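You operate a simulated robot arm through the tools that you are given. There is no shell and no other tool.

You run a simulated robot arm. Do the job below in one go: nothing can be reset, and whatever is moved stays where it is left.

TASK
Water the fern to the FULL band, then wipe up the soil crumbs by it.
Fine: the can and the yellow cloth go back where they stood. Set down upright: watering can. What is to be rubbed or washed off counts as gone when no trace of it is left.

It is judged by the outcome, as a careful person would: the job done as asked, and still so three seconds after it is handed in. It fails if anything else is knocked over, pushed out of place, dropped, spilled or broken. Flat cloth is picked up by pressing the open fingertips on it (5 to 10 N) and closing them slowly along it; thin cloth reads only 2 to 8 mm in the jaws.

THE ROBOT
A 7-joint arm with a two-finger parallel gripper, fixed in place. Base frame: the origin is on the floor under the middle of its stand, x ahead of it, y to its left, z up. Units: m, degrees, N and s.
With the tool pointing down near the work surface it reaches from about 0.24 to 0.68 m from the base axis. Its first joint turns from -66.0 to 66.0 degrees. Payload 2.4 kg.
Tool frame: the origin (TCP) lies between the finger pads and is the grasp point; the fingertips stand 0.03 m ahead of it; z points along the fingers, y is the line along which they close. The gripper opens to 0.094 m. The fingers are 0.028 m wide and 0.01 m thick; the gripper's body (0.05 by 0.096 m) begins 0.055 m behind the TCP.
Orientation is that of the tool frame in the base frame, as a unit quaternion [x, y, z, w]. With the fingers straight down and closing along the base's y, the tool's x points along the base's -x, its y along +y and its z along -z.

THE INTERFACE
- The arm moves only by the tool arm_command. Its argument "motion" is a list of rows, each a list of 7 numbers: the shift along the tool's x, y, z in units of 40 mm (1.0 is 40 mm), then the turn, a rotation vector about the tool's x, y, z in units of 8 degrees (1.0 is 8 degrees), then the gripper command, from -1 (fully open) to 1 (shut), values between in proportion. In form: [[tx, ty, tz, ax, ay, az, hand], ...]. A call has 1 to 20 rows; each row shifts and turns the commanded pose from where the row before left it, along the tool's axes as they then stand. A call with a number of a shift or a turn outside -1 to 1 is refused whole. A row lasts 0.2 s, in which the tool goes at most 0.05 m and 8.6 degrees; a call with a longer step from one row to the next is refused whole, and so is a gripper value outside its range. Where a pose cannot be reached the arm comes as near as it can. A force on the tool above 40 N (or 10 N above the force at the start of the call, whichever is more), or a blocked arm, ends the call early, and 0.2 s more pass. Each finger travels about 0.153 m/s and halts on what it meets, pressing with about 38 N; the grip force reading is that of the motor and also rises with nothing between the fingers. The clock runs only during rows and for 0.2 s after the last one: add rows that do not move to give the fingers time. The reply holds the time, the measured pose of the TCP, the force on the tool along the base axes, the opening and the grip force, in the units named above and with some noise, with the torque about the TCP (base axes, N m) and any sound that the robot's microphone picked up.
- Cameras (640 x 400 px; columns grow to the right, rows downward): "scene" is fixed at [0.0356, 0.4707, 1.4482]; the picture's right is [-0.79, -0.62, 0.00], its down [-0.33, 0.42, -0.84] and it looks along [0.52, -0.66, -0.54] (base axes); focal length 312 px, centre (320, 200). "wrist" rides on the gripper at [0.076, 0.014, -0.102] in the tool frame; the picture's right is [-0.18, 0.98, 0.00], its down [-0.75, -0.14, -0.64] and it looks along [-0.63, -0.12, 0.77] (tool axes); focal length 243 px, centre (320, 200). There is no depth. A picture from a camera that has moved, and an enlarged one, comes with that camera's place and axes in the base frame and with its lens.
- camera(camera): a new picture of that camera. No time passes.
- inspect(camera, box): a new picture of the part [left, top, right, bottom] of that camera's present view, enlarged. No time passes.
- sign_off(): hands the job in; it is judged then, once.

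Places have to be worked out from the pictures, the camera data and where the tool is seen. Open the gripper and draw the arm clear of the work before you hand the job in, unless the task says otherwise.

The tools are called after "Call:" as name(argument=value, ...) on one line, values as JSON. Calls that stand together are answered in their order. arm_command: Moves the arm, as the interface text tells. Its arguments: {"type":"object","properties":{"motion":{"type":"array","items":{"type":"array","items":{"type":"number"}}}},"required":["motion"]} The other tools are called the same way: camera (camera) takes a picture; inspect (camera, box) takes an enlarged picture of a part of a camera's view; sign_off () hands the job in.

At the start:

```text
clock: 0.0
tcp_pos: [0.2711, -0.1885, 1.2884]
tool_rot: [0.001, 1.0, 0.0, -0.001]
contact_force: [-0.1, -0.2, 0.2]
torque: [-0.01, -0.04, 0.01]
width: 0.0936
grasp_force: 0.0
```

scene: 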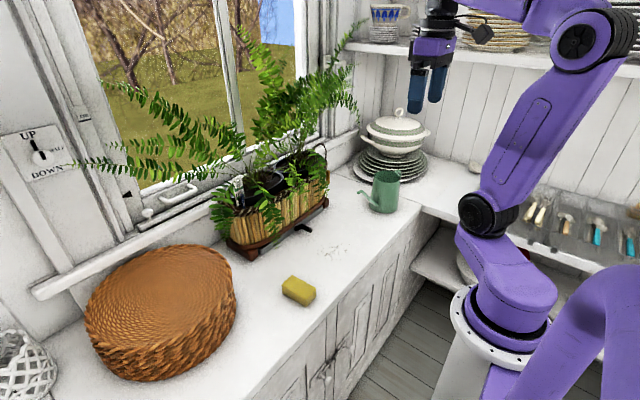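
wrist: 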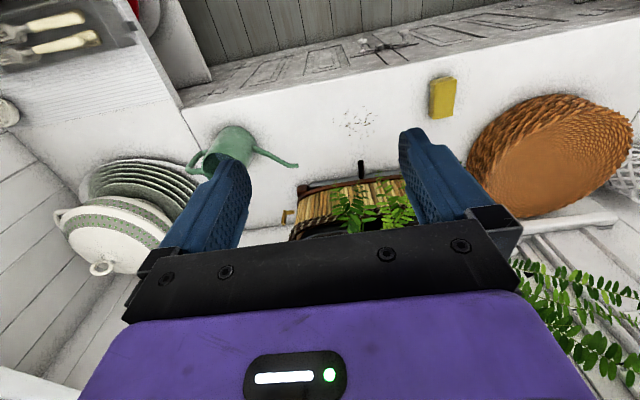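

I'll start by looking closely at the scene: the green can, the fern in its basket planter, the yellow block/cloth, and the crumbs on the counter.

Call:
inspect(camera="scene", box=[200, 120, 440, 270])

Call:
inspect(camera="scene", box=[260, 220, 400, 310])

Call:
inspect(camera="wrist", box=[180, 60, 480, 250])

Call:
inspect(camera="scene", box=[0, 100, 120, 200])

```text
2.67 times, centred on (320, 195) of scene
camera zoom: at [0.0356, 0.4707, 1.4482], right [-0.79, -0.62, 0.0], down [-0.33, 0.42, -0.84], along [0.52, -0.66, -0.54], focal length 832 px, centre (320, 213)
```

zoom: 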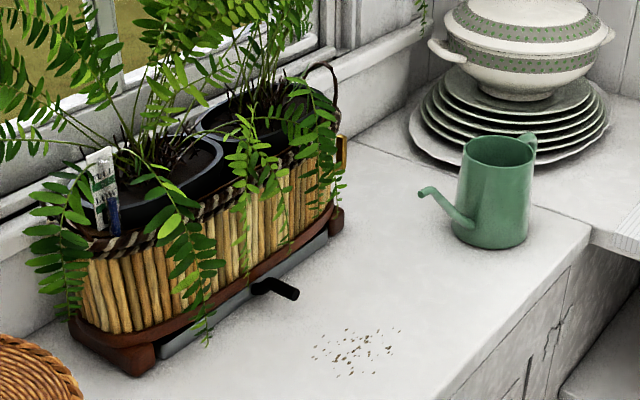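

```text
4.44 times, centred on (330, 265) of scene
camera zoom: at [0.0356, 0.4707, 1.4482], right [-0.79, -0.62, 0.0], down [-0.33, 0.42, -0.84], along [0.52, -0.66, -0.54], focal length 1387 px, centre (276, -89)
```

zoom: 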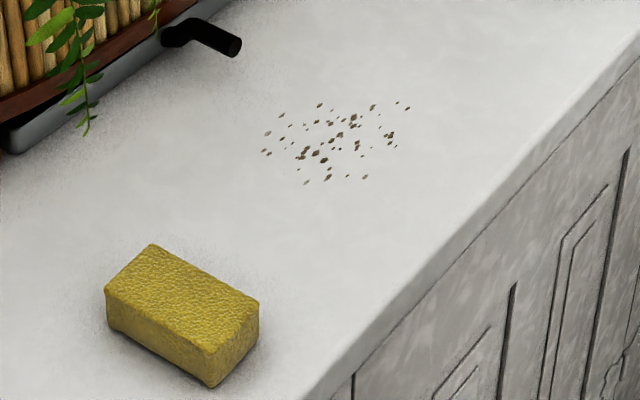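

```text
2.11 times, centred on (330, 155) of wrist
camera zoom: at [0.194, -0.1742, 1.3916], right [0.18, 0.98, 0.0], down [0.75, -0.14, 0.64], along [0.63, -0.12, -0.77], focal length 511 px, centre (299, 295)
```

zoom: 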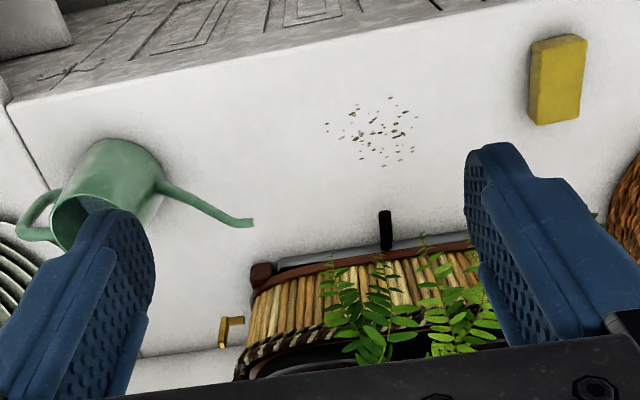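

```text
4.00 times, centred on (60, 150) of scene
camera zoom: at [0.0356, 0.4707, 1.4482], right [-0.79, -0.62, 0.0], down [-0.33, 0.42, -0.84], along [0.52, -0.66, -0.54], focal length 1248 px, centre (1360, 400)
```

zoom: 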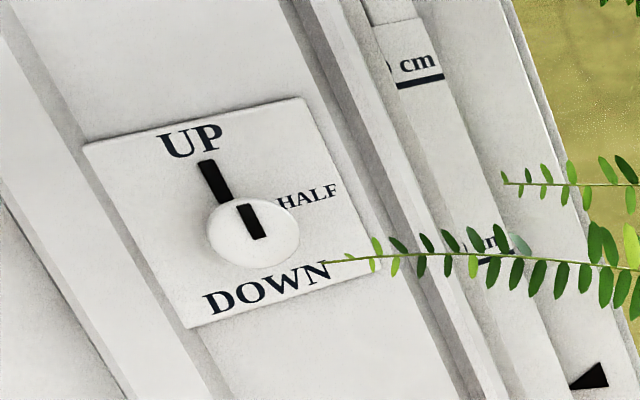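

The planter seems to hold two pots, with a white gauge stick at its left end. I'll zoom in on the gauge and planter details.

Call:
inspect(camera="scene", box=[215, 165, 265, 215])

Call:
inspect(camera="scene", box=[250, 130, 350, 200])

Call:
inspect(camera="scene", box=[350, 160, 410, 220])

Call:
inspect(camera="wrist", box=[270, 140, 420, 240])

```text
8.00 times, centred on (240, 190) of scene
camera zoom: at [0.0356, 0.4707, 1.4482], right [-0.79, -0.62, 0.0], down [-0.33, 0.42, -0.84], along [0.52, -0.66, -0.54], focal length 2496 px, centre (960, 280)
```

zoom: 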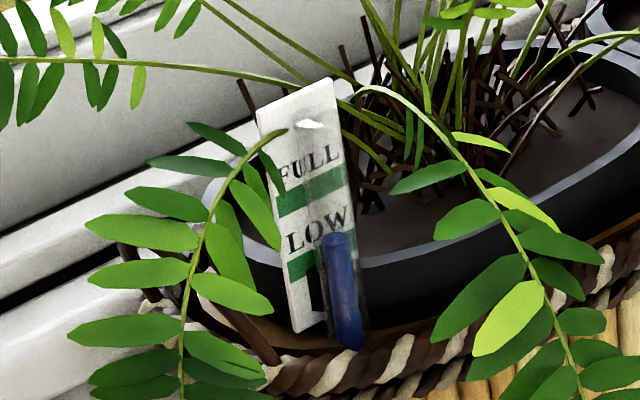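

```text
5.71 times, centred on (300, 165) of scene
camera zoom: at [0.0356, 0.4707, 1.4482], right [-0.79, -0.62, 0.0], down [-0.33, 0.42, -0.84], along [0.52, -0.66, -0.54], focal length 1783 px, centre (434, 400)
```

zoom: 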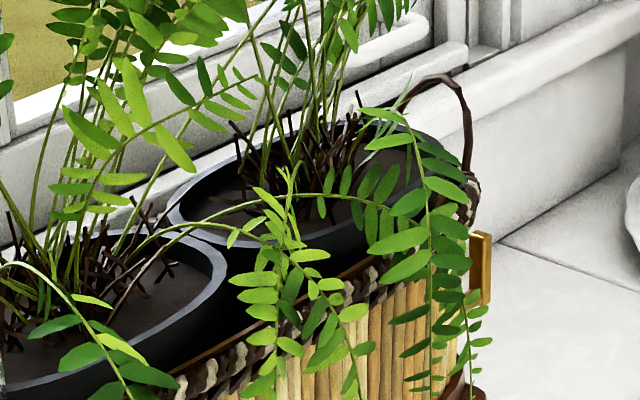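

```text
6.67 times, centred on (380, 190) of scene
camera zoom: at [0.0356, 0.4707, 1.4482], right [-0.79, -0.62, 0.0], down [-0.33, 0.42, -0.84], along [0.52, -0.66, -0.54], focal length 2080 px, centre (-80, 267)
```

zoom: 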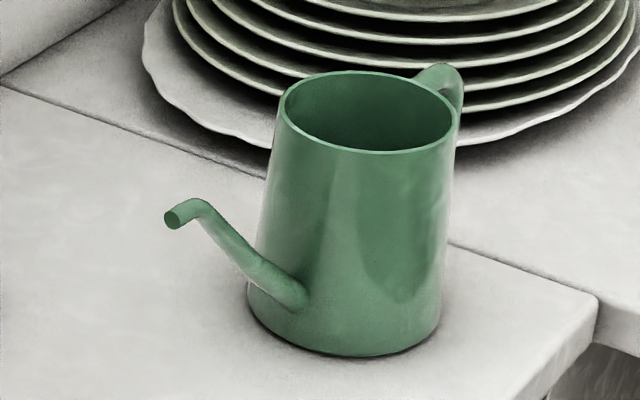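

```text
4.00 times, centred on (345, 190) of wrist
camera zoom: at [0.194, -0.1742, 1.3916], right [0.18, 0.98, 0.0], down [0.75, -0.14, 0.64], along [0.63, -0.12, -0.77], focal length 970 px, centre (220, 240)
```

zoom: 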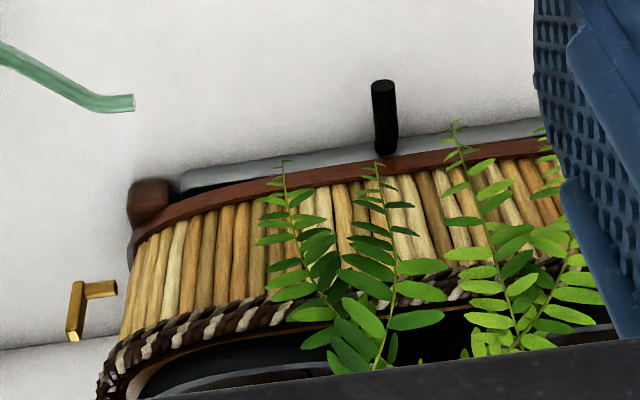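

The gauge reads around the LOW band, with the FULL band above it. Triangulating from both cameras gives these places:

- Counter top: z≈0.78
- Crumbs: about (0.46, -0.13)
- Yellow cloth block: about (0.43, 0.06)
- Can: about (0.455, -0.46), with its spout toward +y and its handle toward -y

I'll move the wrist camera to see the can's handle better.

Call:
arm_command(motion=[[-0.19, -0.875, 0.4, 0, 0, 0, -1], [-0.19, -0.875, 0.4, 0, 0, 0, -1], [-0.19, -0.875, 0.4, 0, 0, 0, -1], [-0.19, -0.875, 0.4, 0, 0, 0, -1], [0, 0, 0, 0, 0, 0.9, -1], [0, 0, 0, 0, 0, 0.9, -1], [0, 0, 0, 0, 0, 0.9, -1], [0, 0, 0, 0, 0, 0.9, -1], [0, 0, 0, 0, 0, 0.9, -1], [0, 0, 0, 0, 0, 0, -1]])

Call:
camera(camera="wrist")

Call:
camera(camera="scene")

```text
clock: 2.2
tcp_pos: [0.3008, -0.3282, 1.2243]
tool_rot: [0.31, 0.951, 0.0, 0.0]
contact_force: [0.3, -0.2, 0.4]
torque: [0.02, -0.01, -0.01]
width: 0.0939
grasp_force: 0.1
```

```text
taken
camera wrist: at [0.2474, -0.2723, 1.3275], right [0.73, 0.69, 0.0], down [0.53, -0.56, 0.64], along [0.44, -0.47, -0.77], focal length 243 px, centre (320, 200)
```

wrist: 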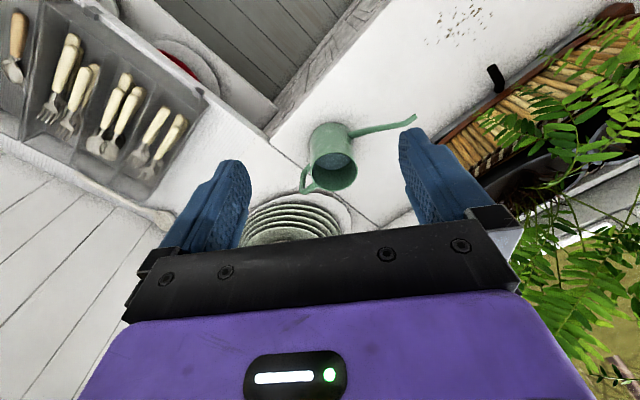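

```text
taken
```

scene: 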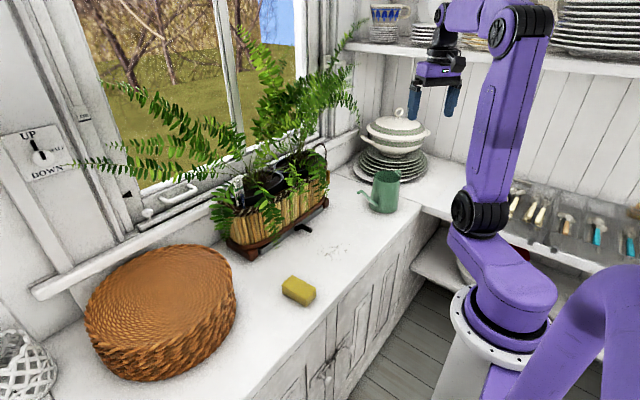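

Call:
inspect(camera="wrist", box=[240, 90, 440, 215])

Call:
inspect(camera="wrist", box=[290, 110, 370, 200])

Call:
inspect(camera="wrist", box=[420, 0, 640, 180])

```text
3.20 times, centred on (340, 152) of wrist
camera zoom: at [0.2474, -0.2723, 1.3275], right [0.73, 0.69, 0.0], down [0.53, -0.56, 0.64], along [0.44, -0.47, -0.77], focal length 776 px, centre (256, 352)
```

zoom: 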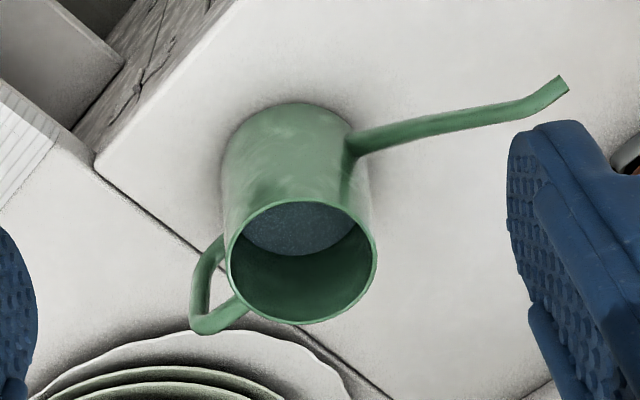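

```text
4.44 times, centred on (330, 155) of wrist
camera zoom: at [0.2474, -0.2723, 1.3275], right [0.73, 0.69, 0.0], down [0.53, -0.56, 0.64], along [0.44, -0.47, -0.77], focal length 1078 px, centre (276, 400)
```

zoom: 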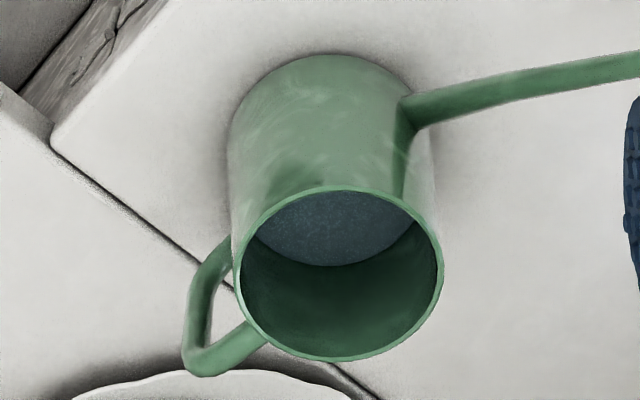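

```text
2.22 times, centred on (530, 90) of wrist
camera zoom: at [0.2474, -0.2723, 1.3275], right [0.73, 0.69, 0.0], down [0.53, -0.56, 0.64], along [0.44, -0.47, -0.77], focal length 539 px, centre (-147, 444)
```

zoom: 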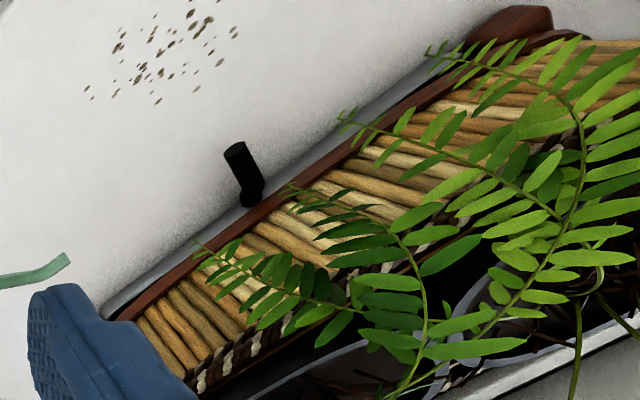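

The can is about half full of water. Its rim centre is near (0.453, -0.449, 0.916), the spout tip near (0.463, -0.273, 0.933), and the D-shaped handle is on the -y side next to the plates. Next I'll view the pots and gauge with the wrist camera tipped forward, staying clear of the fern.

Call:
arm_command(motion=[[0, 0, 0, 0, 0, -0.9, -1], [0, 0, 0, 0, 0, -0.9, -1], [0, 0, 0, 0, 0, -0.9, -1], [0, 0, 0, 0, 0, -0.9, -1], [0, 0, 0, 0, 0, -0.9, -1], [0, 1, 0, 0, 0, 0, -1], [0, 1, 0, 0, 0, 0, -1], [0, 1, 0, 0, 0, 0, -1], [0, 1, 0, 0, 0, 0, -1], [0, 1, 0, 0, 0, 0, -1], [0, 0.5, 0, 0, -0.9, 0, -1], [0, 0, 0, 0, -0.9, 0, -1], [0, 0, 0, 0, -0.9, 0, -1], [0, 0, 0, 0, -0.9, 0, -1], [0, 0, 0, 0, 0, 0, -1]])

Call:
camera(camera="wrist")

Call:
camera(camera="scene")

```text
clock: 5.4
tcp_pos: [0.3029, -0.1088, 1.2254]
tool_rot: [0.0, 0.968, -0.001, 0.249]
contact_force: [-0.7, -0.1, 0.9]
torque: [0.0, 0.01, 0.01]
width: 0.0937
grasp_force: 0.0
```

```text
taken
camera wrist: at [0.1844, -0.0945, 1.2785], right [0.16, 0.98, 0.09], down [0.35, -0.14, 0.93], along [0.92, -0.12, -0.37], focal length 243 px, centre (320, 200)
```

wrist: 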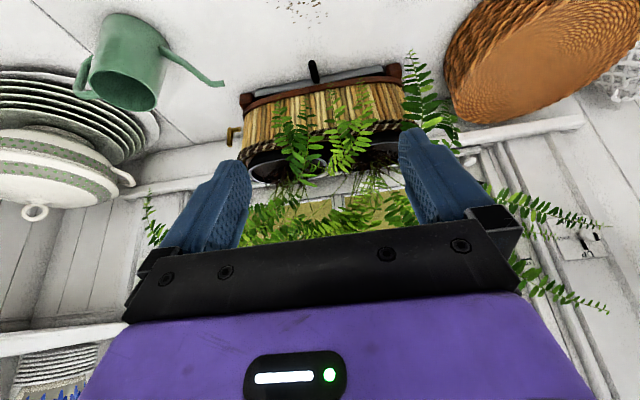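

```text
taken
```

scene: 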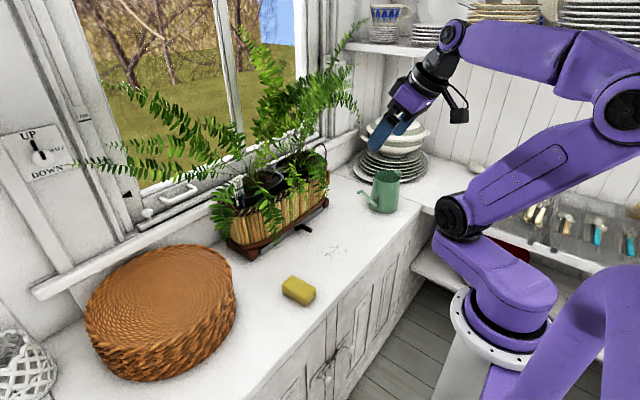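

Call:
inspect(camera="wrist", box=[220, 50, 480, 215])

Call:
inspect(camera="wrist", box=[60, 0, 240, 120])

Call:
inspect(camera="wrist", box=[310, 110, 420, 200])

```text
2.42 times, centred on (350, 132) of wrist
camera zoom: at [0.1844, -0.0945, 1.2785], right [0.16, 0.98, 0.09], down [0.35, -0.14, 0.93], along [0.92, -0.12, -0.37], focal length 588 px, centre (247, 364)
```

zoom: 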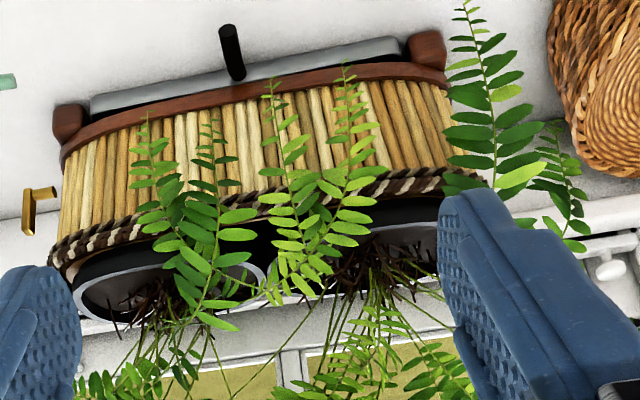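

```text
3.33 times, centred on (150, 60) of wrist
camera zoom: at [0.1844, -0.0945, 1.2785], right [0.16, 0.98, 0.09], down [0.35, -0.14, 0.93], along [0.92, -0.12, -0.37], focal length 809 px, centre (887, 667)
```

zoom: 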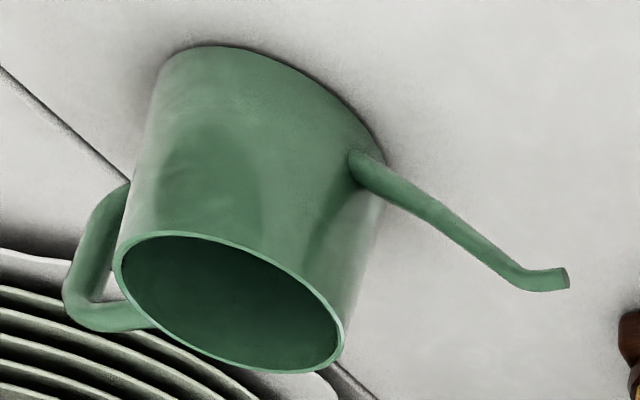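

```text
4.44 times, centred on (365, 155) of wrist
camera zoom: at [0.1844, -0.0945, 1.2785], right [0.16, 0.98, 0.09], down [0.35, -0.14, 0.93], along [0.92, -0.12, -0.37], focal length 1078 px, centre (120, 400)
```

zoom: 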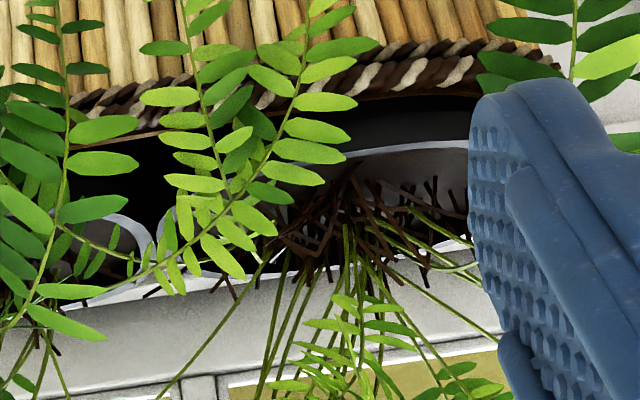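

The right finger hides the gauge, so I'll shift left and up for a steeper look into the pots.

Call:
arm_command(motion=[[-0.72, 0.4, -0.53, 0, 0, 0, -1], [-0.72, 0.4, -0.53, 0, 0, 0, -1], [-0.72, 0.4, -0.53, 0, 0, 0, -1], [-0.72, 0.4, -0.53, 0, 0, 0, -1], [0, 0, 0, 0, 0.9, 0, -1], [0, 0, 0, 0, 0.6, 0, -1], [0, 0, 0, 0, 0, 0, -1]])

Call:
camera(camera="wrist")

Call:
inspect(camera="wrist", box=[220, 60, 440, 220])

```text
clock: 7.0
tcp_pos: [0.3626, -0.0439, 1.3535]
tool_rot: [0.0, 0.989, 0.0, 0.145]
contact_force: [-0.2, -0.7, 0.1]
torque: [-0.02, -0.02, -0.01]
width: 0.0939
grasp_force: 0.0
```

```text
taken
camera wrist: at [0.2591, -0.0302, 1.4313], right [0.18, 0.98, 0.05], down [0.54, -0.14, 0.83], along [0.83, -0.12, -0.55], focal length 243 px, centre (320, 200)
```

wrist: 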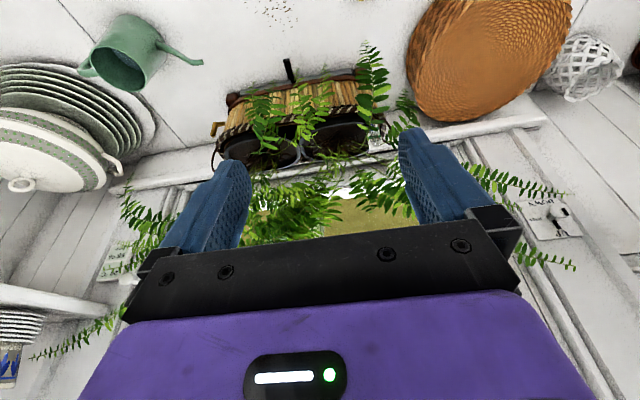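

```text
2.50 times, centred on (330, 140) of wrist
camera zoom: at [0.2591, -0.0302, 1.4313], right [0.18, 0.98, 0.05], down [0.54, -0.14, 0.83], along [0.83, -0.12, -0.55], focal length 606 px, centre (295, 350)
```

zoom: 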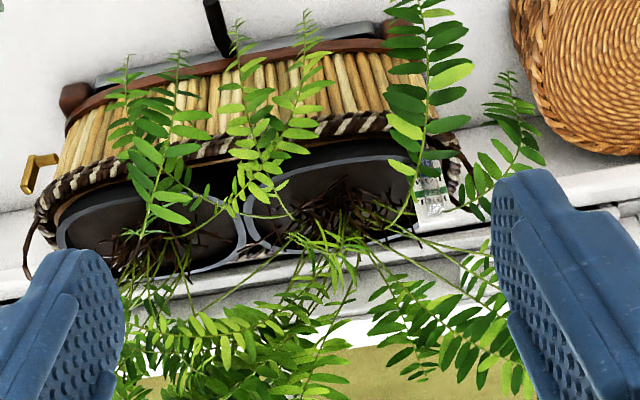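

Call:
inspect(camera="wrist", box=[230, 105, 410, 190])

Call:
inspect(camera="wrist", box=[350, 100, 410, 150])

```text
3.56 times, centred on (320, 148) of wrist
camera zoom: at [0.2591, -0.0302, 1.4313], right [0.18, 0.98, 0.05], down [0.54, -0.14, 0.83], along [0.83, -0.12, -0.55], focal length 863 px, centre (320, 387)
```

zoom: 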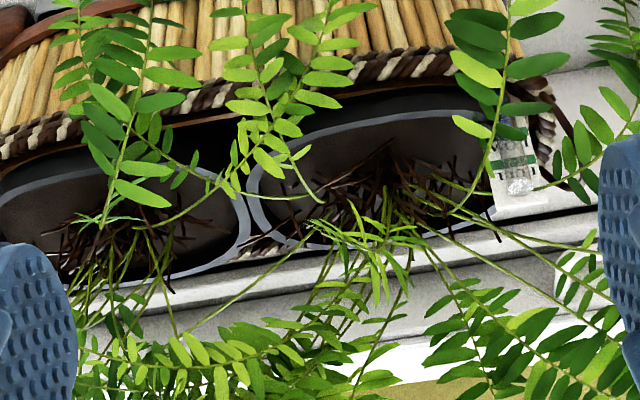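

```text
8.00 times, centred on (380, 125) of wrist
camera zoom: at [0.2591, -0.0302, 1.4313], right [0.18, 0.98, 0.05], down [0.54, -0.14, 0.83], along [0.83, -0.12, -0.55], focal length 1941 px, centre (-160, 800)
```

zoom: 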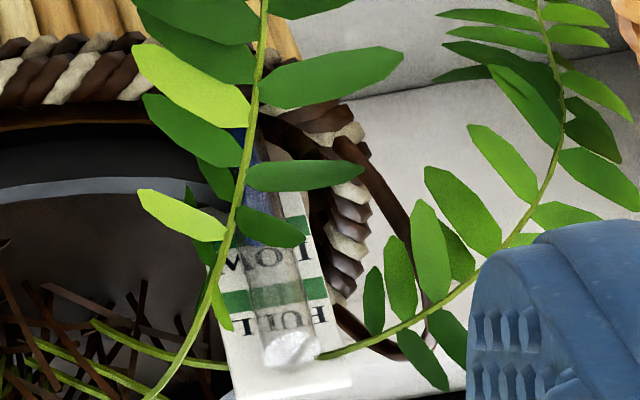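

The gauge-side pot spans about x 0.63–0.74 and y -0.13–0.04, with its rim near z≈0.99, and the gauge stands at its left end. My plan is to grip the handle's upright bar by reaching one finger through the loop with the tool pitched outward, so I'll move to a viewing pose for that approach.

Call:
arm_command(motion=[[0.28, -0.833, 0.35, 0, 0, 0, -1], [0.28, -0.833, 0.35, 0, 0, 0, -1], [0.28, -0.833, 0.35, 0, 0, 0, -1], [0.28, -0.833, 0.35, 0, 0, 0, -1], [0.28, -0.833, 0.35, 0, 0, 0, -1], [0.28, -0.833, 0.35, 0, 0, 0, -1], [0.28, -0.833, 0.35, 0, 0, 0, -1], [0.28, -0.833, 0.35, 0, 0, 0, -1], [0.28, -0.833, 0.35, 0, 0, 0, -1], [0, 0, 0, 0, -0.83, 0, -1], [0, 0, 0, 0, -0.83, 0, -1], [0, 0, 0, 0, -0.83, 0, -1], [0, 0, 0, 0, -0.83, 0, -1], [0, 0, 0, 0, -0.83, 0, -1], [0, 0, 0, 0.718, 0, 0.603, -1], [0, 0, 0, 0.718, 0, 0.603, -1], [0, 0, 0, 0, 0, 0, -1]])

Call:
camera(camera="wrist")

Call:
camera(camera="scene")

```text
clock: 10.6
tcp_pos: [0.3015, -0.3446, 1.2036]
tool_rot: [0.119, 0.899, -0.055, 0.419]
contact_force: [0.3, 0.1, 0.9]
torque: [0.0, -0.01, -0.02]
width: 0.0941
grasp_force: 0.1
```

```text
taken
camera wrist: at [0.1811, -0.2978, 1.2128], right [0.37, 0.92, 0.14], down [-0.04, -0.14, 0.99], along [0.93, -0.37, -0.01], focal length 243 px, centre (320, 200)
```

wrist: 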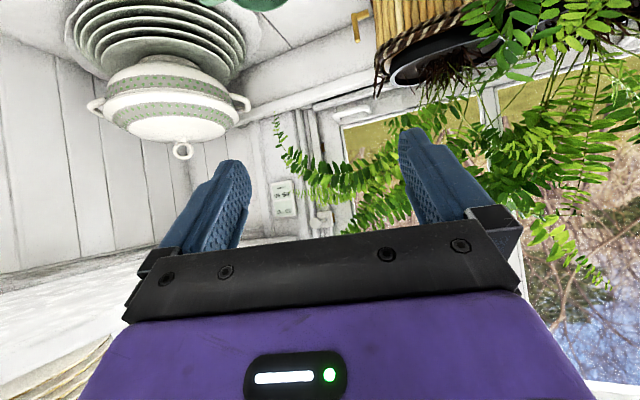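

```text
taken
```

scene: 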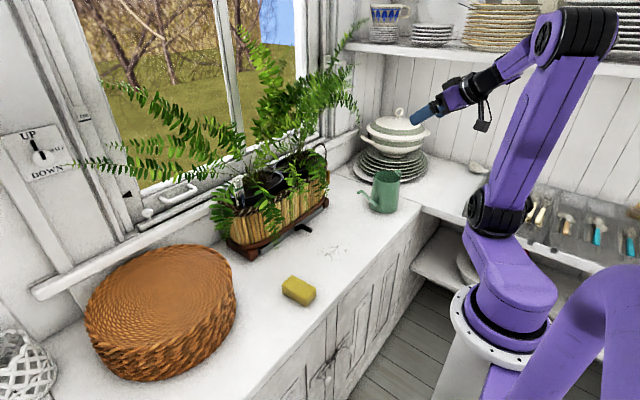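

The orientation is as intended. I'll lower toward a standoff near the handle with the fingers partly closed (about 45 mm) so I can check alignment.

Call:
arm_command(motion=[[0.372, -0.535, 0.688, 0, 0, 0, -0.5], [0.372, -0.535, 0.688, 0, 0, 0, 0.0], [0.372, -0.535, 0.688, 0, 0, 0, 0.04], [0.372, -0.535, 0.688, 0, 0, 0, 0.04], [0.372, -0.535, 0.688, 0, 0, 0, 0.04], [0.372, -0.535, 0.688, 0, 0, 0, 0.04], [0.372, -0.535, 0.688, 0, 0, 0, 0.04], [0, 0, 0, 0, 0, 0, 0.04]])

Call:
camera(camera="wrist")

Call:
camera(camera="scene")

```text
clock: 12.4
tcp_pos: [0.34, -0.5099, 0.9998]
tool_rot: [0.118, 0.898, -0.056, 0.42]
contact_force: [-0.1, 0.4, 0.3]
torque: [0.0, 0.0, 0.0]
width: 0.0452
grasp_force: 0.2
```

```text
taken
camera wrist: at [0.2196, -0.4626, 1.0075], right [0.37, 0.92, 0.14], down [-0.04, -0.13, 0.99], along [0.93, -0.37, -0.01], focal length 243 px, centre (320, 200)
```

wrist: 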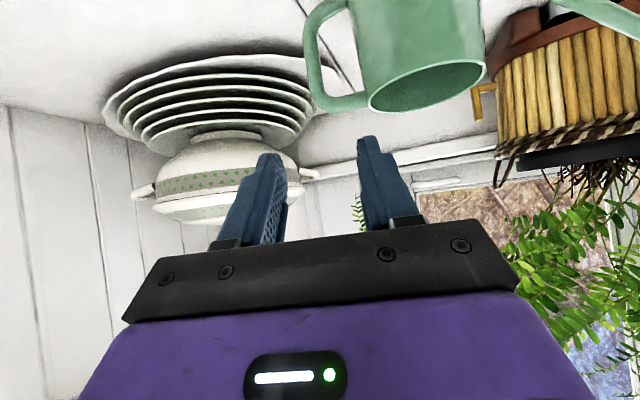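

```text
taken
```

scene: 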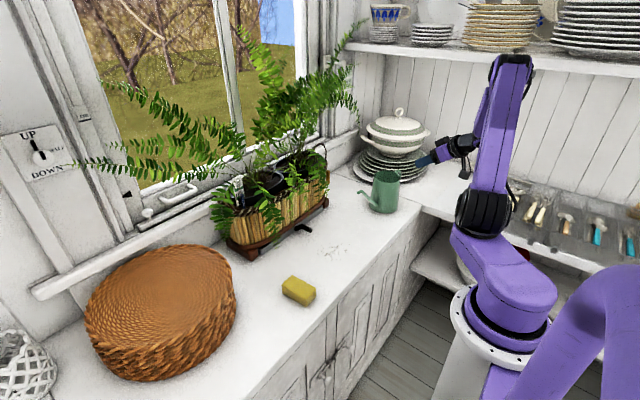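

Call:
inspect(camera="wrist", box=[280, 0, 400, 120])

Call:
inspect(camera="scene", box=[350, 110, 450, 220])

```text
3.33 times, centred on (340, 60) of wrist
camera zoom: at [0.2196, -0.4626, 1.0075], right [0.37, 0.92, 0.14], down [-0.04, -0.13, 0.99], along [0.93, -0.37, -0.01], focal length 809 px, centre (253, 667)
```

zoom: 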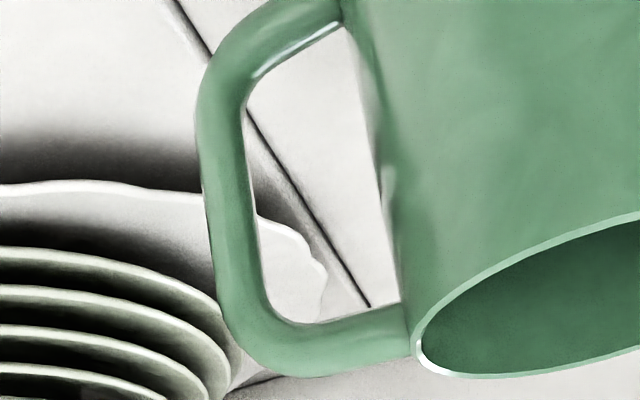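

```text
3.64 times, centred on (400, 165) of scene
camera zoom: at [0.0356, 0.4707, 1.4482], right [-0.79, -0.62, 0.0], down [-0.33, 0.42, -0.84], along [0.52, -0.66, -0.54], focal length 1134 px, centre (29, 327)
```

zoom: 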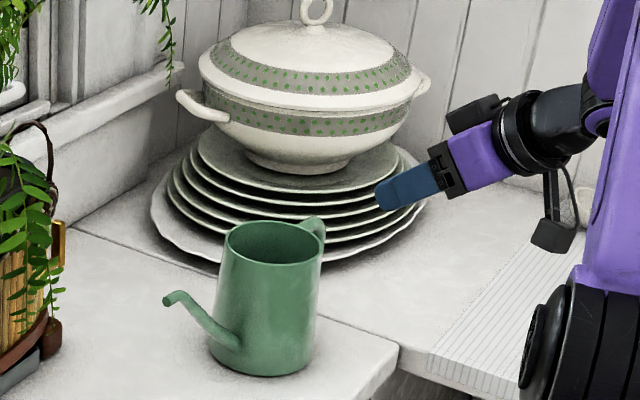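

The handle bar shows clearly: it is about 15 mm thick, centred near (0.447, -0.539), with a straight stretch from z 0.835 to 0.90 and a gap of about 41 mm to the can wall. To keep the gripper body off the rim I'll yaw to about -4°, line up, and advance part way.

Call:
arm_command(motion=[[0, 0, 0, -0.527, 0, -0.443, 0.04], [0, 0, 0, -0.527, 0, -0.443, 0.04], [0.815, -0.55, 0, 0, 0, 0, 0.04], [0, 0, 0.75, 0, 0, 0, 0.04], [0, 0, 0.75, 0, 0, 0, 0.04], [0, 0, 0.75, 0, 0, 0, 0.04], [0, 0, 0, 0, 0, 0, 0.04]])

Call:
camera(camera="wrist")

Call:
inspect(camera="scene", box=[350, 110, 450, 220])

```text
clock: 14.0
tcp_pos: [0.3871, -0.5335, 0.9168]
tool_rot: [0.032, 0.905, -0.015, 0.423]
contact_force: [0.4, 0.4, 0.7]
torque: [0.03, -0.04, -0.03]
width: 0.0452
grasp_force: 0.0
```

```text
taken
camera wrist: at [0.2603, -0.5107, 0.9247], right [0.19, 0.97, 0.14], down [-0.02, -0.14, 0.99], along [0.98, -0.19, -0.01], focal length 243 px, centre (320, 200)
```

wrist: 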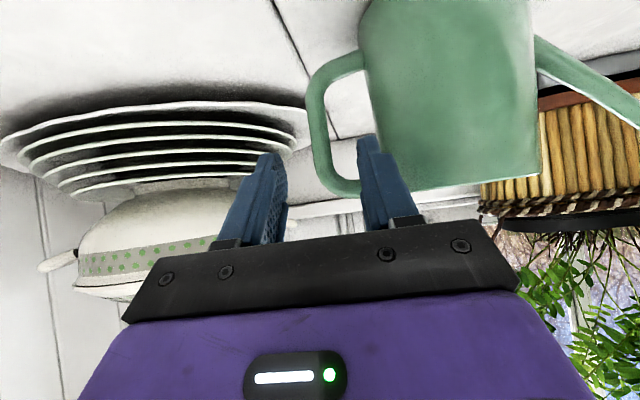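

```text
3.64 times, centred on (400, 165) of scene
camera zoom: at [0.0356, 0.4707, 1.4482], right [-0.79, -0.62, 0.0], down [-0.33, 0.42, -0.84], along [0.52, -0.66, -0.54], focal length 1134 px, centre (29, 327)
```

zoom: 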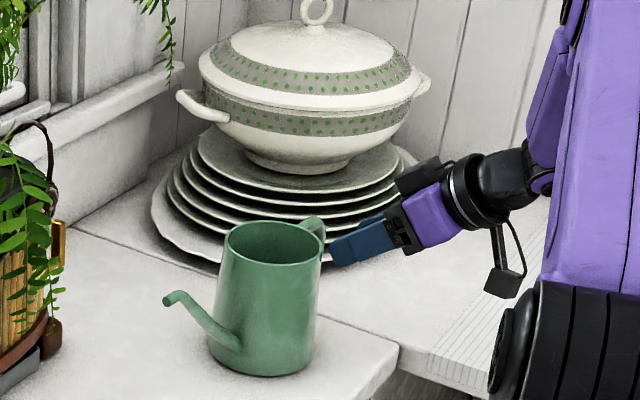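

Call:
inspect(camera="wrist", box=[240, 40, 420, 220])

```text
2.22 times, centred on (330, 130) of wrist
camera zoom: at [0.2603, -0.5107, 0.9247], right [0.19, 0.97, 0.14], down [-0.02, -0.14, 0.99], along [0.98, -0.19, -0.01], focal length 539 px, centre (298, 356)
```

zoom: 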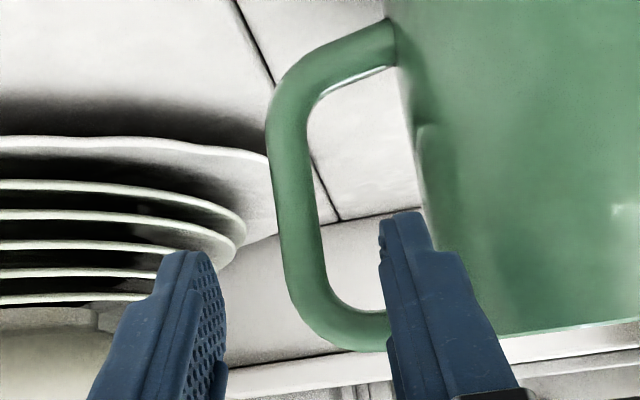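

The bar sits exactly on the approach line, centred between the fingers, so I'll advance the remaining ~70 mm slowly.

Call:
arm_command(motion=[[0, 0, 0.45, 0, 0, 0, 0.04], [0, 0, 0.45, 0, 0, 0, 0.04], [0, 0, 0.45, 0, 0, 0, 0.04], [0, 0, 0.44, 0, 0, 0, 0.04], [0, 0, 0, 0, 0, 0, 0.04]])

Call:
camera(camera="wrist")

Call:
inspect(camera="scene", box=[350, 110, 450, 220])

```text
clock: 15.2
tcp_pos: [0.4412, -0.5377, 0.8703]
tool_rot: [0.032, 0.906, -0.014, 0.422]
contact_force: [0.2, 0.3, 0.0]
torque: [0.0, -0.02, -0.01]
width: 0.0451
grasp_force: 0.1
```

```text
taken
camera wrist: at [0.3148, -0.5144, 0.8788], right [0.19, 0.97, 0.14], down [-0.02, -0.14, 0.99], along [0.98, -0.19, -0.01], focal length 243 px, centre (320, 200)
```

wrist: 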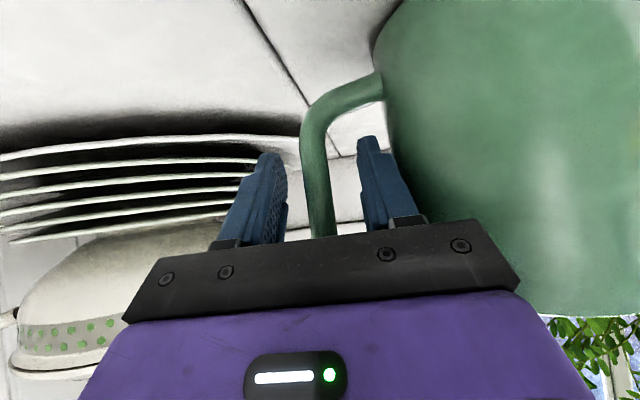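

```text
3.64 times, centred on (400, 165) of scene
camera zoom: at [0.0356, 0.4707, 1.4482], right [-0.79, -0.62, 0.0], down [-0.33, 0.42, -0.84], along [0.52, -0.66, -0.54], focal length 1134 px, centre (29, 327)
```

zoom: 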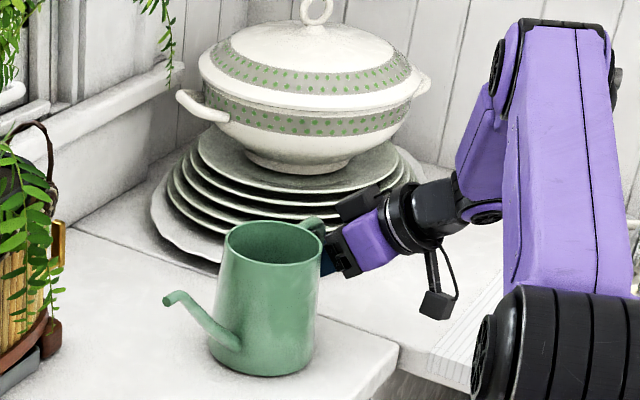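

The bar is inside the jaws with no contact force. Now I'll close the gripper gradually on it.

Call:
arm_command(motion=[[0, 0, 0, 0, 0, 0, 0.3], [0, 0, 0, 0, 0, 0, 0.5], [0, 0, 0, 0, 0, 0, 0.6], [0, 0, 0, 0, 0, 0, 0.7], [0, 0, 0, 0, 0, 0, 0.85], [0, 0, 0, 0, 0, 0, 1], [0, 0, 0, 0, 0, 0, 1], [0, 0, 0, 0, 0, 0, 1]])

Call:
inspect(camera="scene", box=[350, 110, 450, 220])

Call:
camera(camera="wrist")

```text
clock: 17.0
tcp_pos: [0.4412, -0.5376, 0.8699]
tool_rot: [0.032, 0.906, -0.015, 0.422]
contact_force: [0.5, -2.1, 0.6]
torque: [0.06, -0.01, 0.05]
width: 0.0184
grasp_force: 38.5
```

```text
3.64 times, centred on (400, 165) of scene
camera zoom: at [0.0355, 0.4706, 1.4482], right [-0.79, -0.62, 0.0], down [-0.33, 0.42, -0.84], along [0.52, -0.66, -0.54], focal length 1134 px, centre (29, 327)
```

zoom: 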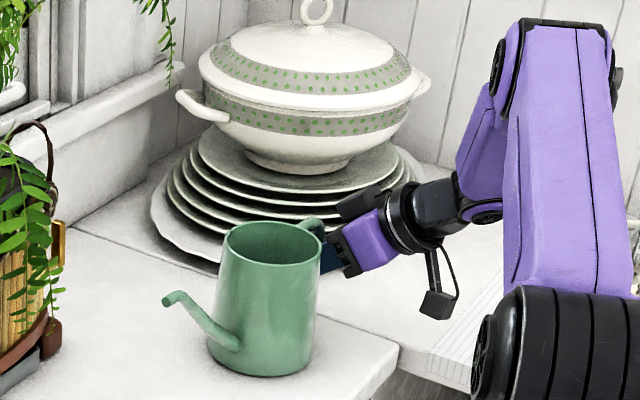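

```text
taken
camera wrist: at [0.3144, -0.5146, 0.879], right [0.19, 0.97, 0.14], down [-0.02, -0.14, 0.99], along [0.98, -0.19, -0.01], focal length 243 px, centre (320, 200)
```

wrist: 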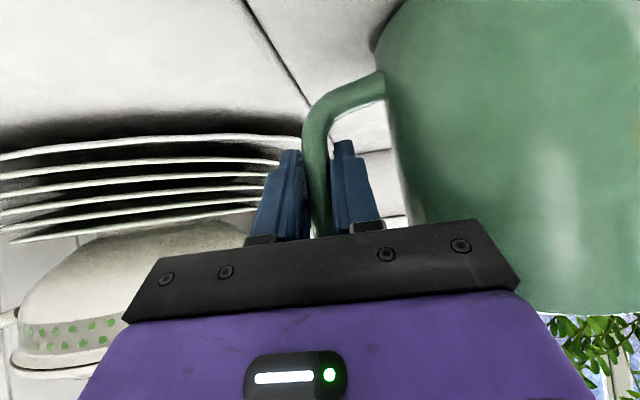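

The bar is gripped at 18 mm with 38 N. I'll lift a little straight up and check whether the can droops.

Call:
arm_command(motion=[[-0.19, 0, -0.16, 0, 0, 0, 1], [-0.19, 0, -0.16, 0, 0, 0, 1], [0, 0, 0, 0, 0, 0, 1], [0, 0, 0, 0, 0, 0, 1]])

Call:
inspect(camera="scene", box=[350, 110, 450, 220])

Call:
camera(camera="wrist")

```text
clock: 18.0
tcp_pos: [0.4419, -0.5388, 0.8896]
tool_rot: [0.032, 0.906, -0.015, 0.422]
contact_force: [0.2, 0.2, -5.6]
torque: [-0.5, 0.0, -0.05]
width: 0.0186
grasp_force: 38.0
```

```text
3.64 times, centred on (400, 165) of scene
camera zoom: at [0.0356, 0.4706, 1.4482], right [-0.79, -0.62, 0.0], down [-0.33, 0.42, -0.84], along [0.52, -0.66, -0.54], focal length 1134 px, centre (29, 327)
```

zoom: 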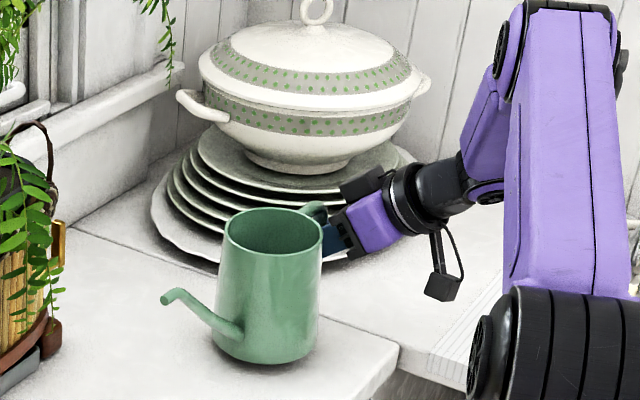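

```text
taken
camera wrist: at [0.3144, -0.5154, 0.8992], right [0.19, 0.97, 0.14], down [-0.02, -0.14, 0.99], along [0.98, -0.19, -0.01], focal length 243 px, centre (320, 200)
```

wrist: 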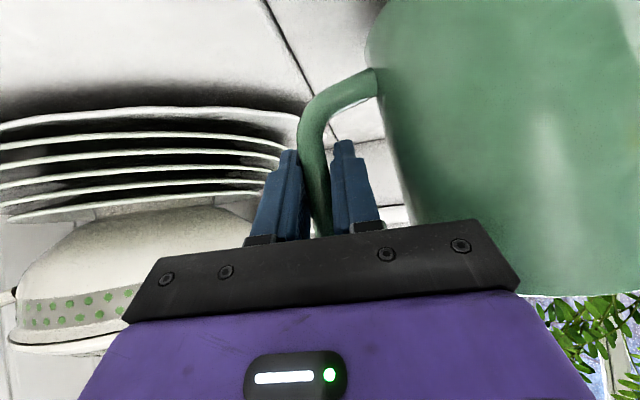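

Lifted 20 mm, with about 5.6 N of weight and a slight (2–3°) droop. I'll hold still a moment to see if the droop is stable.

Call:
arm_command(motion=[[0, 0, 0, 0, 0, 0, 1], [0, 0, 0, 0, 0, 0, 1], [0, 0, 0, 0, 0, 0, 1], [0, 0, 0, 0, 0, 0, 1], [0, 0, 0, 0, 0, 0, 1]])

Call:
inspect(camera="scene", box=[350, 110, 450, 220])

```text
clock: 19.2
tcp_pos: [0.4414, -0.5385, 0.8909]
tool_rot: [0.031, 0.906, -0.014, 0.423]
contact_force: [0.4, 0.1, -6.2]
torque: [-0.5, 0.08, 0.01]
width: 0.0187
grasp_force: 38.1
```

```text
3.64 times, centred on (400, 165) of scene
camera zoom: at [0.0356, 0.4706, 1.4482], right [-0.79, -0.62, 0.0], down [-0.33, 0.42, -0.84], along [0.52, -0.66, -0.54], focal length 1134 px, centre (29, 327)
```

zoom: 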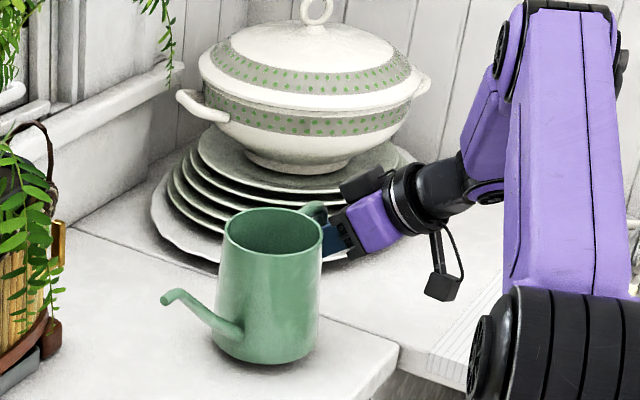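

The hold is stable. I'll lift gently to z≈1.05, then carry the can toward the front of the planter, still upright.

Call:
arm_command(motion=[[-0.3, 0, -0.25, 0, 0, 0, 1], [-0.517, 0, -0.434, 0, 0, 0, 1], [-0.517, 0, -0.434, 0, 0, 0, 1], [-0.517, 0, -0.434, 0, 0, 0, 1], [-0.517, 0, -0.434, 0, 0, 0, 1], [-0.517, 0, -0.434, 0, 0, 0, 1], [-0.3, 0, -0.25, 0, 0, 0, 1], [0.1, 0.3, -0.12, 0, 0, 0, 1], [0.222, 0.68, -0.263, 0, 0, 0, 1], [0.222, 0.68, -0.263, 0, 0, 0, 1], [0.222, 0.68, -0.263, 0, 0, 0, 1], [0.222, 0.68, -0.263, 0, 0, 0, 1], [0.222, 0.68, -0.263, 0, 0, 0, 1], [0.1, 0.3, -0.12, 0, 0, 0, 1], [0, 0, 0, 0, 0, 0, 1]])

Call:
camera(camera="scene")

Call:
camera(camera="wrist")

```text
clock: 22.4
tcp_pos: [0.3705, -0.3727, 1.0582]
tool_rot: [0.031, 0.906, -0.013, 0.423]
contact_force: [-0.1, -0.1, -5.0]
torque: [-0.5, 0.05, -0.01]
width: 0.0185
grasp_force: 37.9
```

```text
taken
```

scene: 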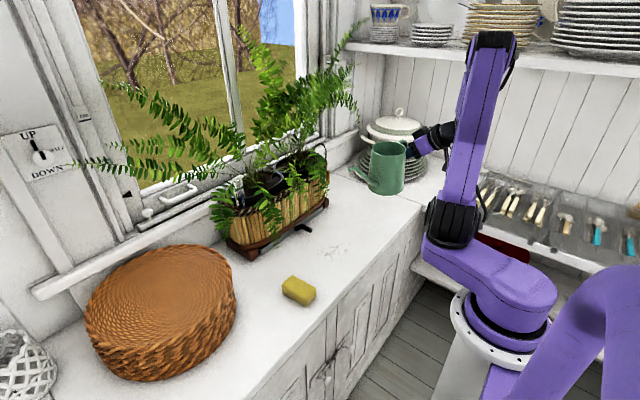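

```text
taken
camera wrist: at [0.2438, -0.3499, 1.0671], right [0.19, 0.97, 0.14], down [-0.02, -0.14, 0.99], along [0.98, -0.19, -0.01], focal length 243 px, centre (320, 200)
```

wrist: 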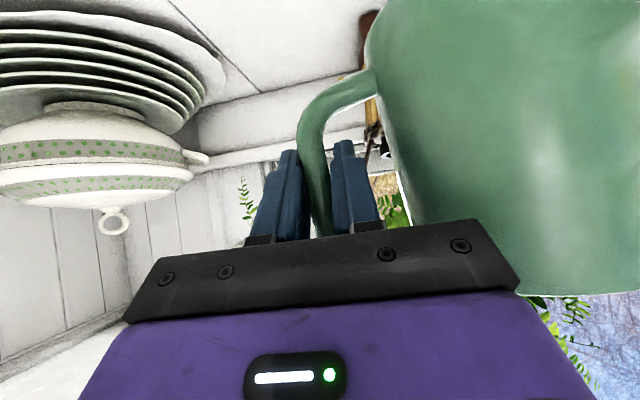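

Everything is steady. Now I'll yaw the can about vertical by -45° so the spout points diagonally at the planter.

Call:
arm_command(motion=[[0, 0, 0, 0.3, 0, 0.25, 1], [0, 0, 0, 0.616, 0, 0.517, 1], [0, 0, 0, 0.616, 0, 0.517, 1], [0, 0, 0, 0.616, 0, 0.517, 1], [0, 0, 0, 0.616, 0, 0.517, 1], [0, 0, 0, 0.616, 0, 0.517, 1], [0, 0, 0, 0.616, 0, 0.517, 1], [0, 0, 0, 0.3, 0, 0.25, 1], [0, 0, 0, 0, 0, 0, 1]])

Call:
camera(camera="scene")

Call:
camera(camera="wrist")

Call:
inspect(camera="scene", box=[200, 120, 440, 270])

```text
clock: 24.4
tcp_pos: [0.3712, -0.3735, 1.0583]
tool_rot: [0.375, 0.826, -0.174, 0.384]
contact_force: [0.0, -0.3, -5.3]
torque: [-0.31, 0.44, 0.02]
width: 0.0188
grasp_force: 38.0
```

```text
taken
```

scene: 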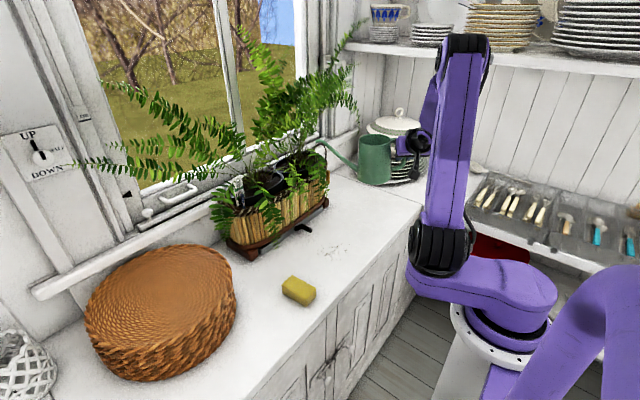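

```text
taken
camera wrist: at [0.2973, -0.2685, 1.0666], right [0.82, 0.56, 0.14], down [-0.11, -0.09, 0.99], along [0.56, -0.83, -0.01], focal length 243 px, centre (320, 200)
```

wrist: 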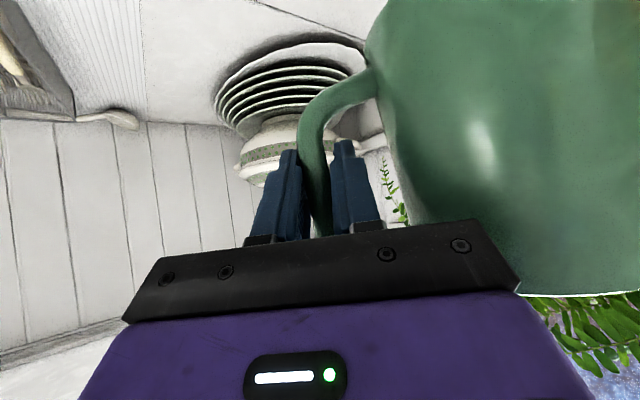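

```text
2.67 times, centred on (320, 195) of scene
camera zoom: at [0.0356, 0.4706, 1.4482], right [-0.79, -0.62, 0.0], down [-0.33, 0.42, -0.84], along [0.52, -0.66, -0.54], focal length 832 px, centre (320, 213)
```

zoom: 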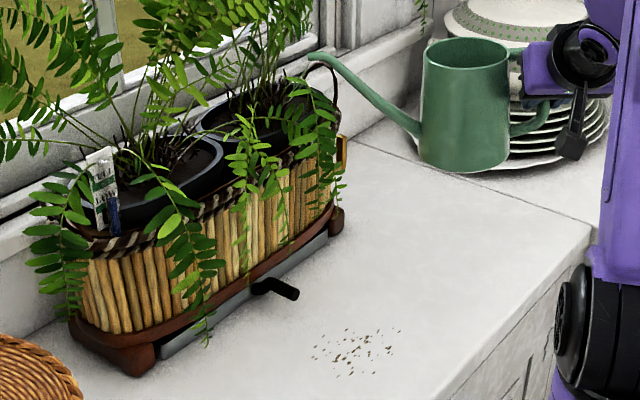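

The spout tip triangulates to about (0.573, -0.20, 1.10), matching my grip model. I'll move the upright can so the spout tip goes over the gauge-side pot, near (0.665, -0.07, 1.12).

Call:
arm_command(motion=[[0.02, 0.3, -0.08, 0, 0, 0, 1], [0.037, 0.6, -0.16, 0, 0, 0, 1], [0.037, 0.645, -0.172, 0, 0, 0, 1], [0.037, 0.645, -0.172, 0, 0, 0, 1], [0.037, 0.645, -0.172, 0, 0, 0, 1], [0.037, 0.6, -0.16, 0, 0, 0, 1], [0.02, 0.435, -0.11, 0, 0, 0, 1], [0, 0, 0, 0, 0, 0, 1]])

Call:
camera(camera="scene")

Call:
inspect(camera="scene", box=[200, 120, 440, 270])

Call:
camera(camera="wrist")

```text
clock: 26.2
tcp_pos: [0.4635, -0.244, 1.0779]
tool_rot: [0.375, 0.825, -0.175, 0.385]
contact_force: [0.3, 0.3, -5.6]
torque: [-0.36, 0.41, -0.04]
width: 0.0187
grasp_force: 38.0
```

```text
taken
```

scene: 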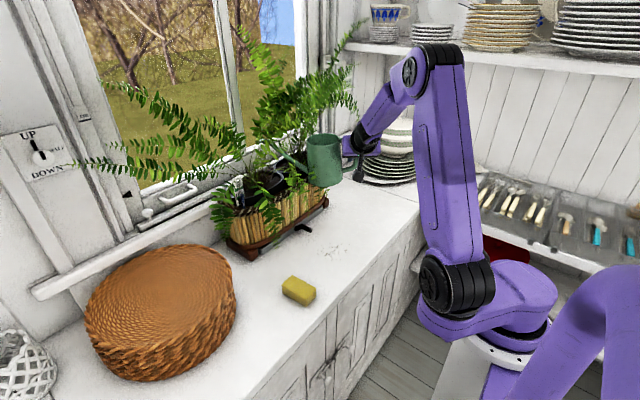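

```text
2.67 times, centred on (320, 195) of scene
camera zoom: at [0.0357, 0.4706, 1.4482], right [-0.79, -0.62, 0.0], down [-0.33, 0.42, -0.84], along [0.52, -0.66, -0.54], focal length 832 px, centre (320, 213)
```

zoom: 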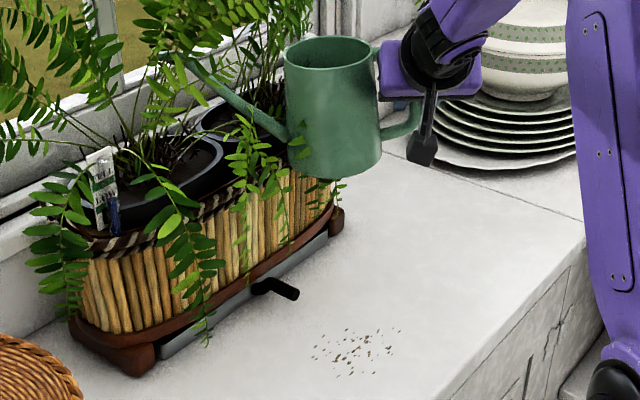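

```text
taken
camera wrist: at [0.3901, -0.1386, 1.085], right [0.82, 0.56, 0.14], down [-0.11, -0.09, 0.99], along [0.56, -0.83, -0.01], focal length 243 px, centre (320, 200)
```

wrist: 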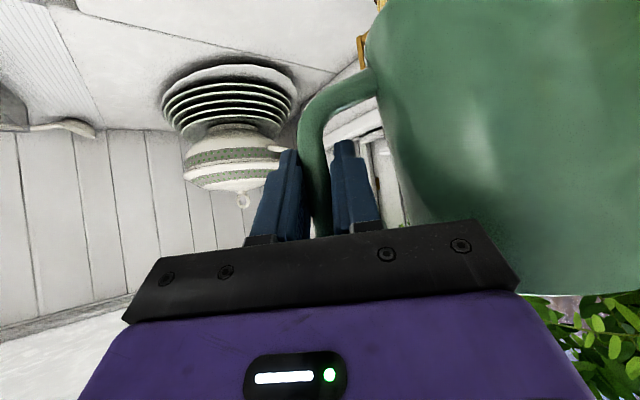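

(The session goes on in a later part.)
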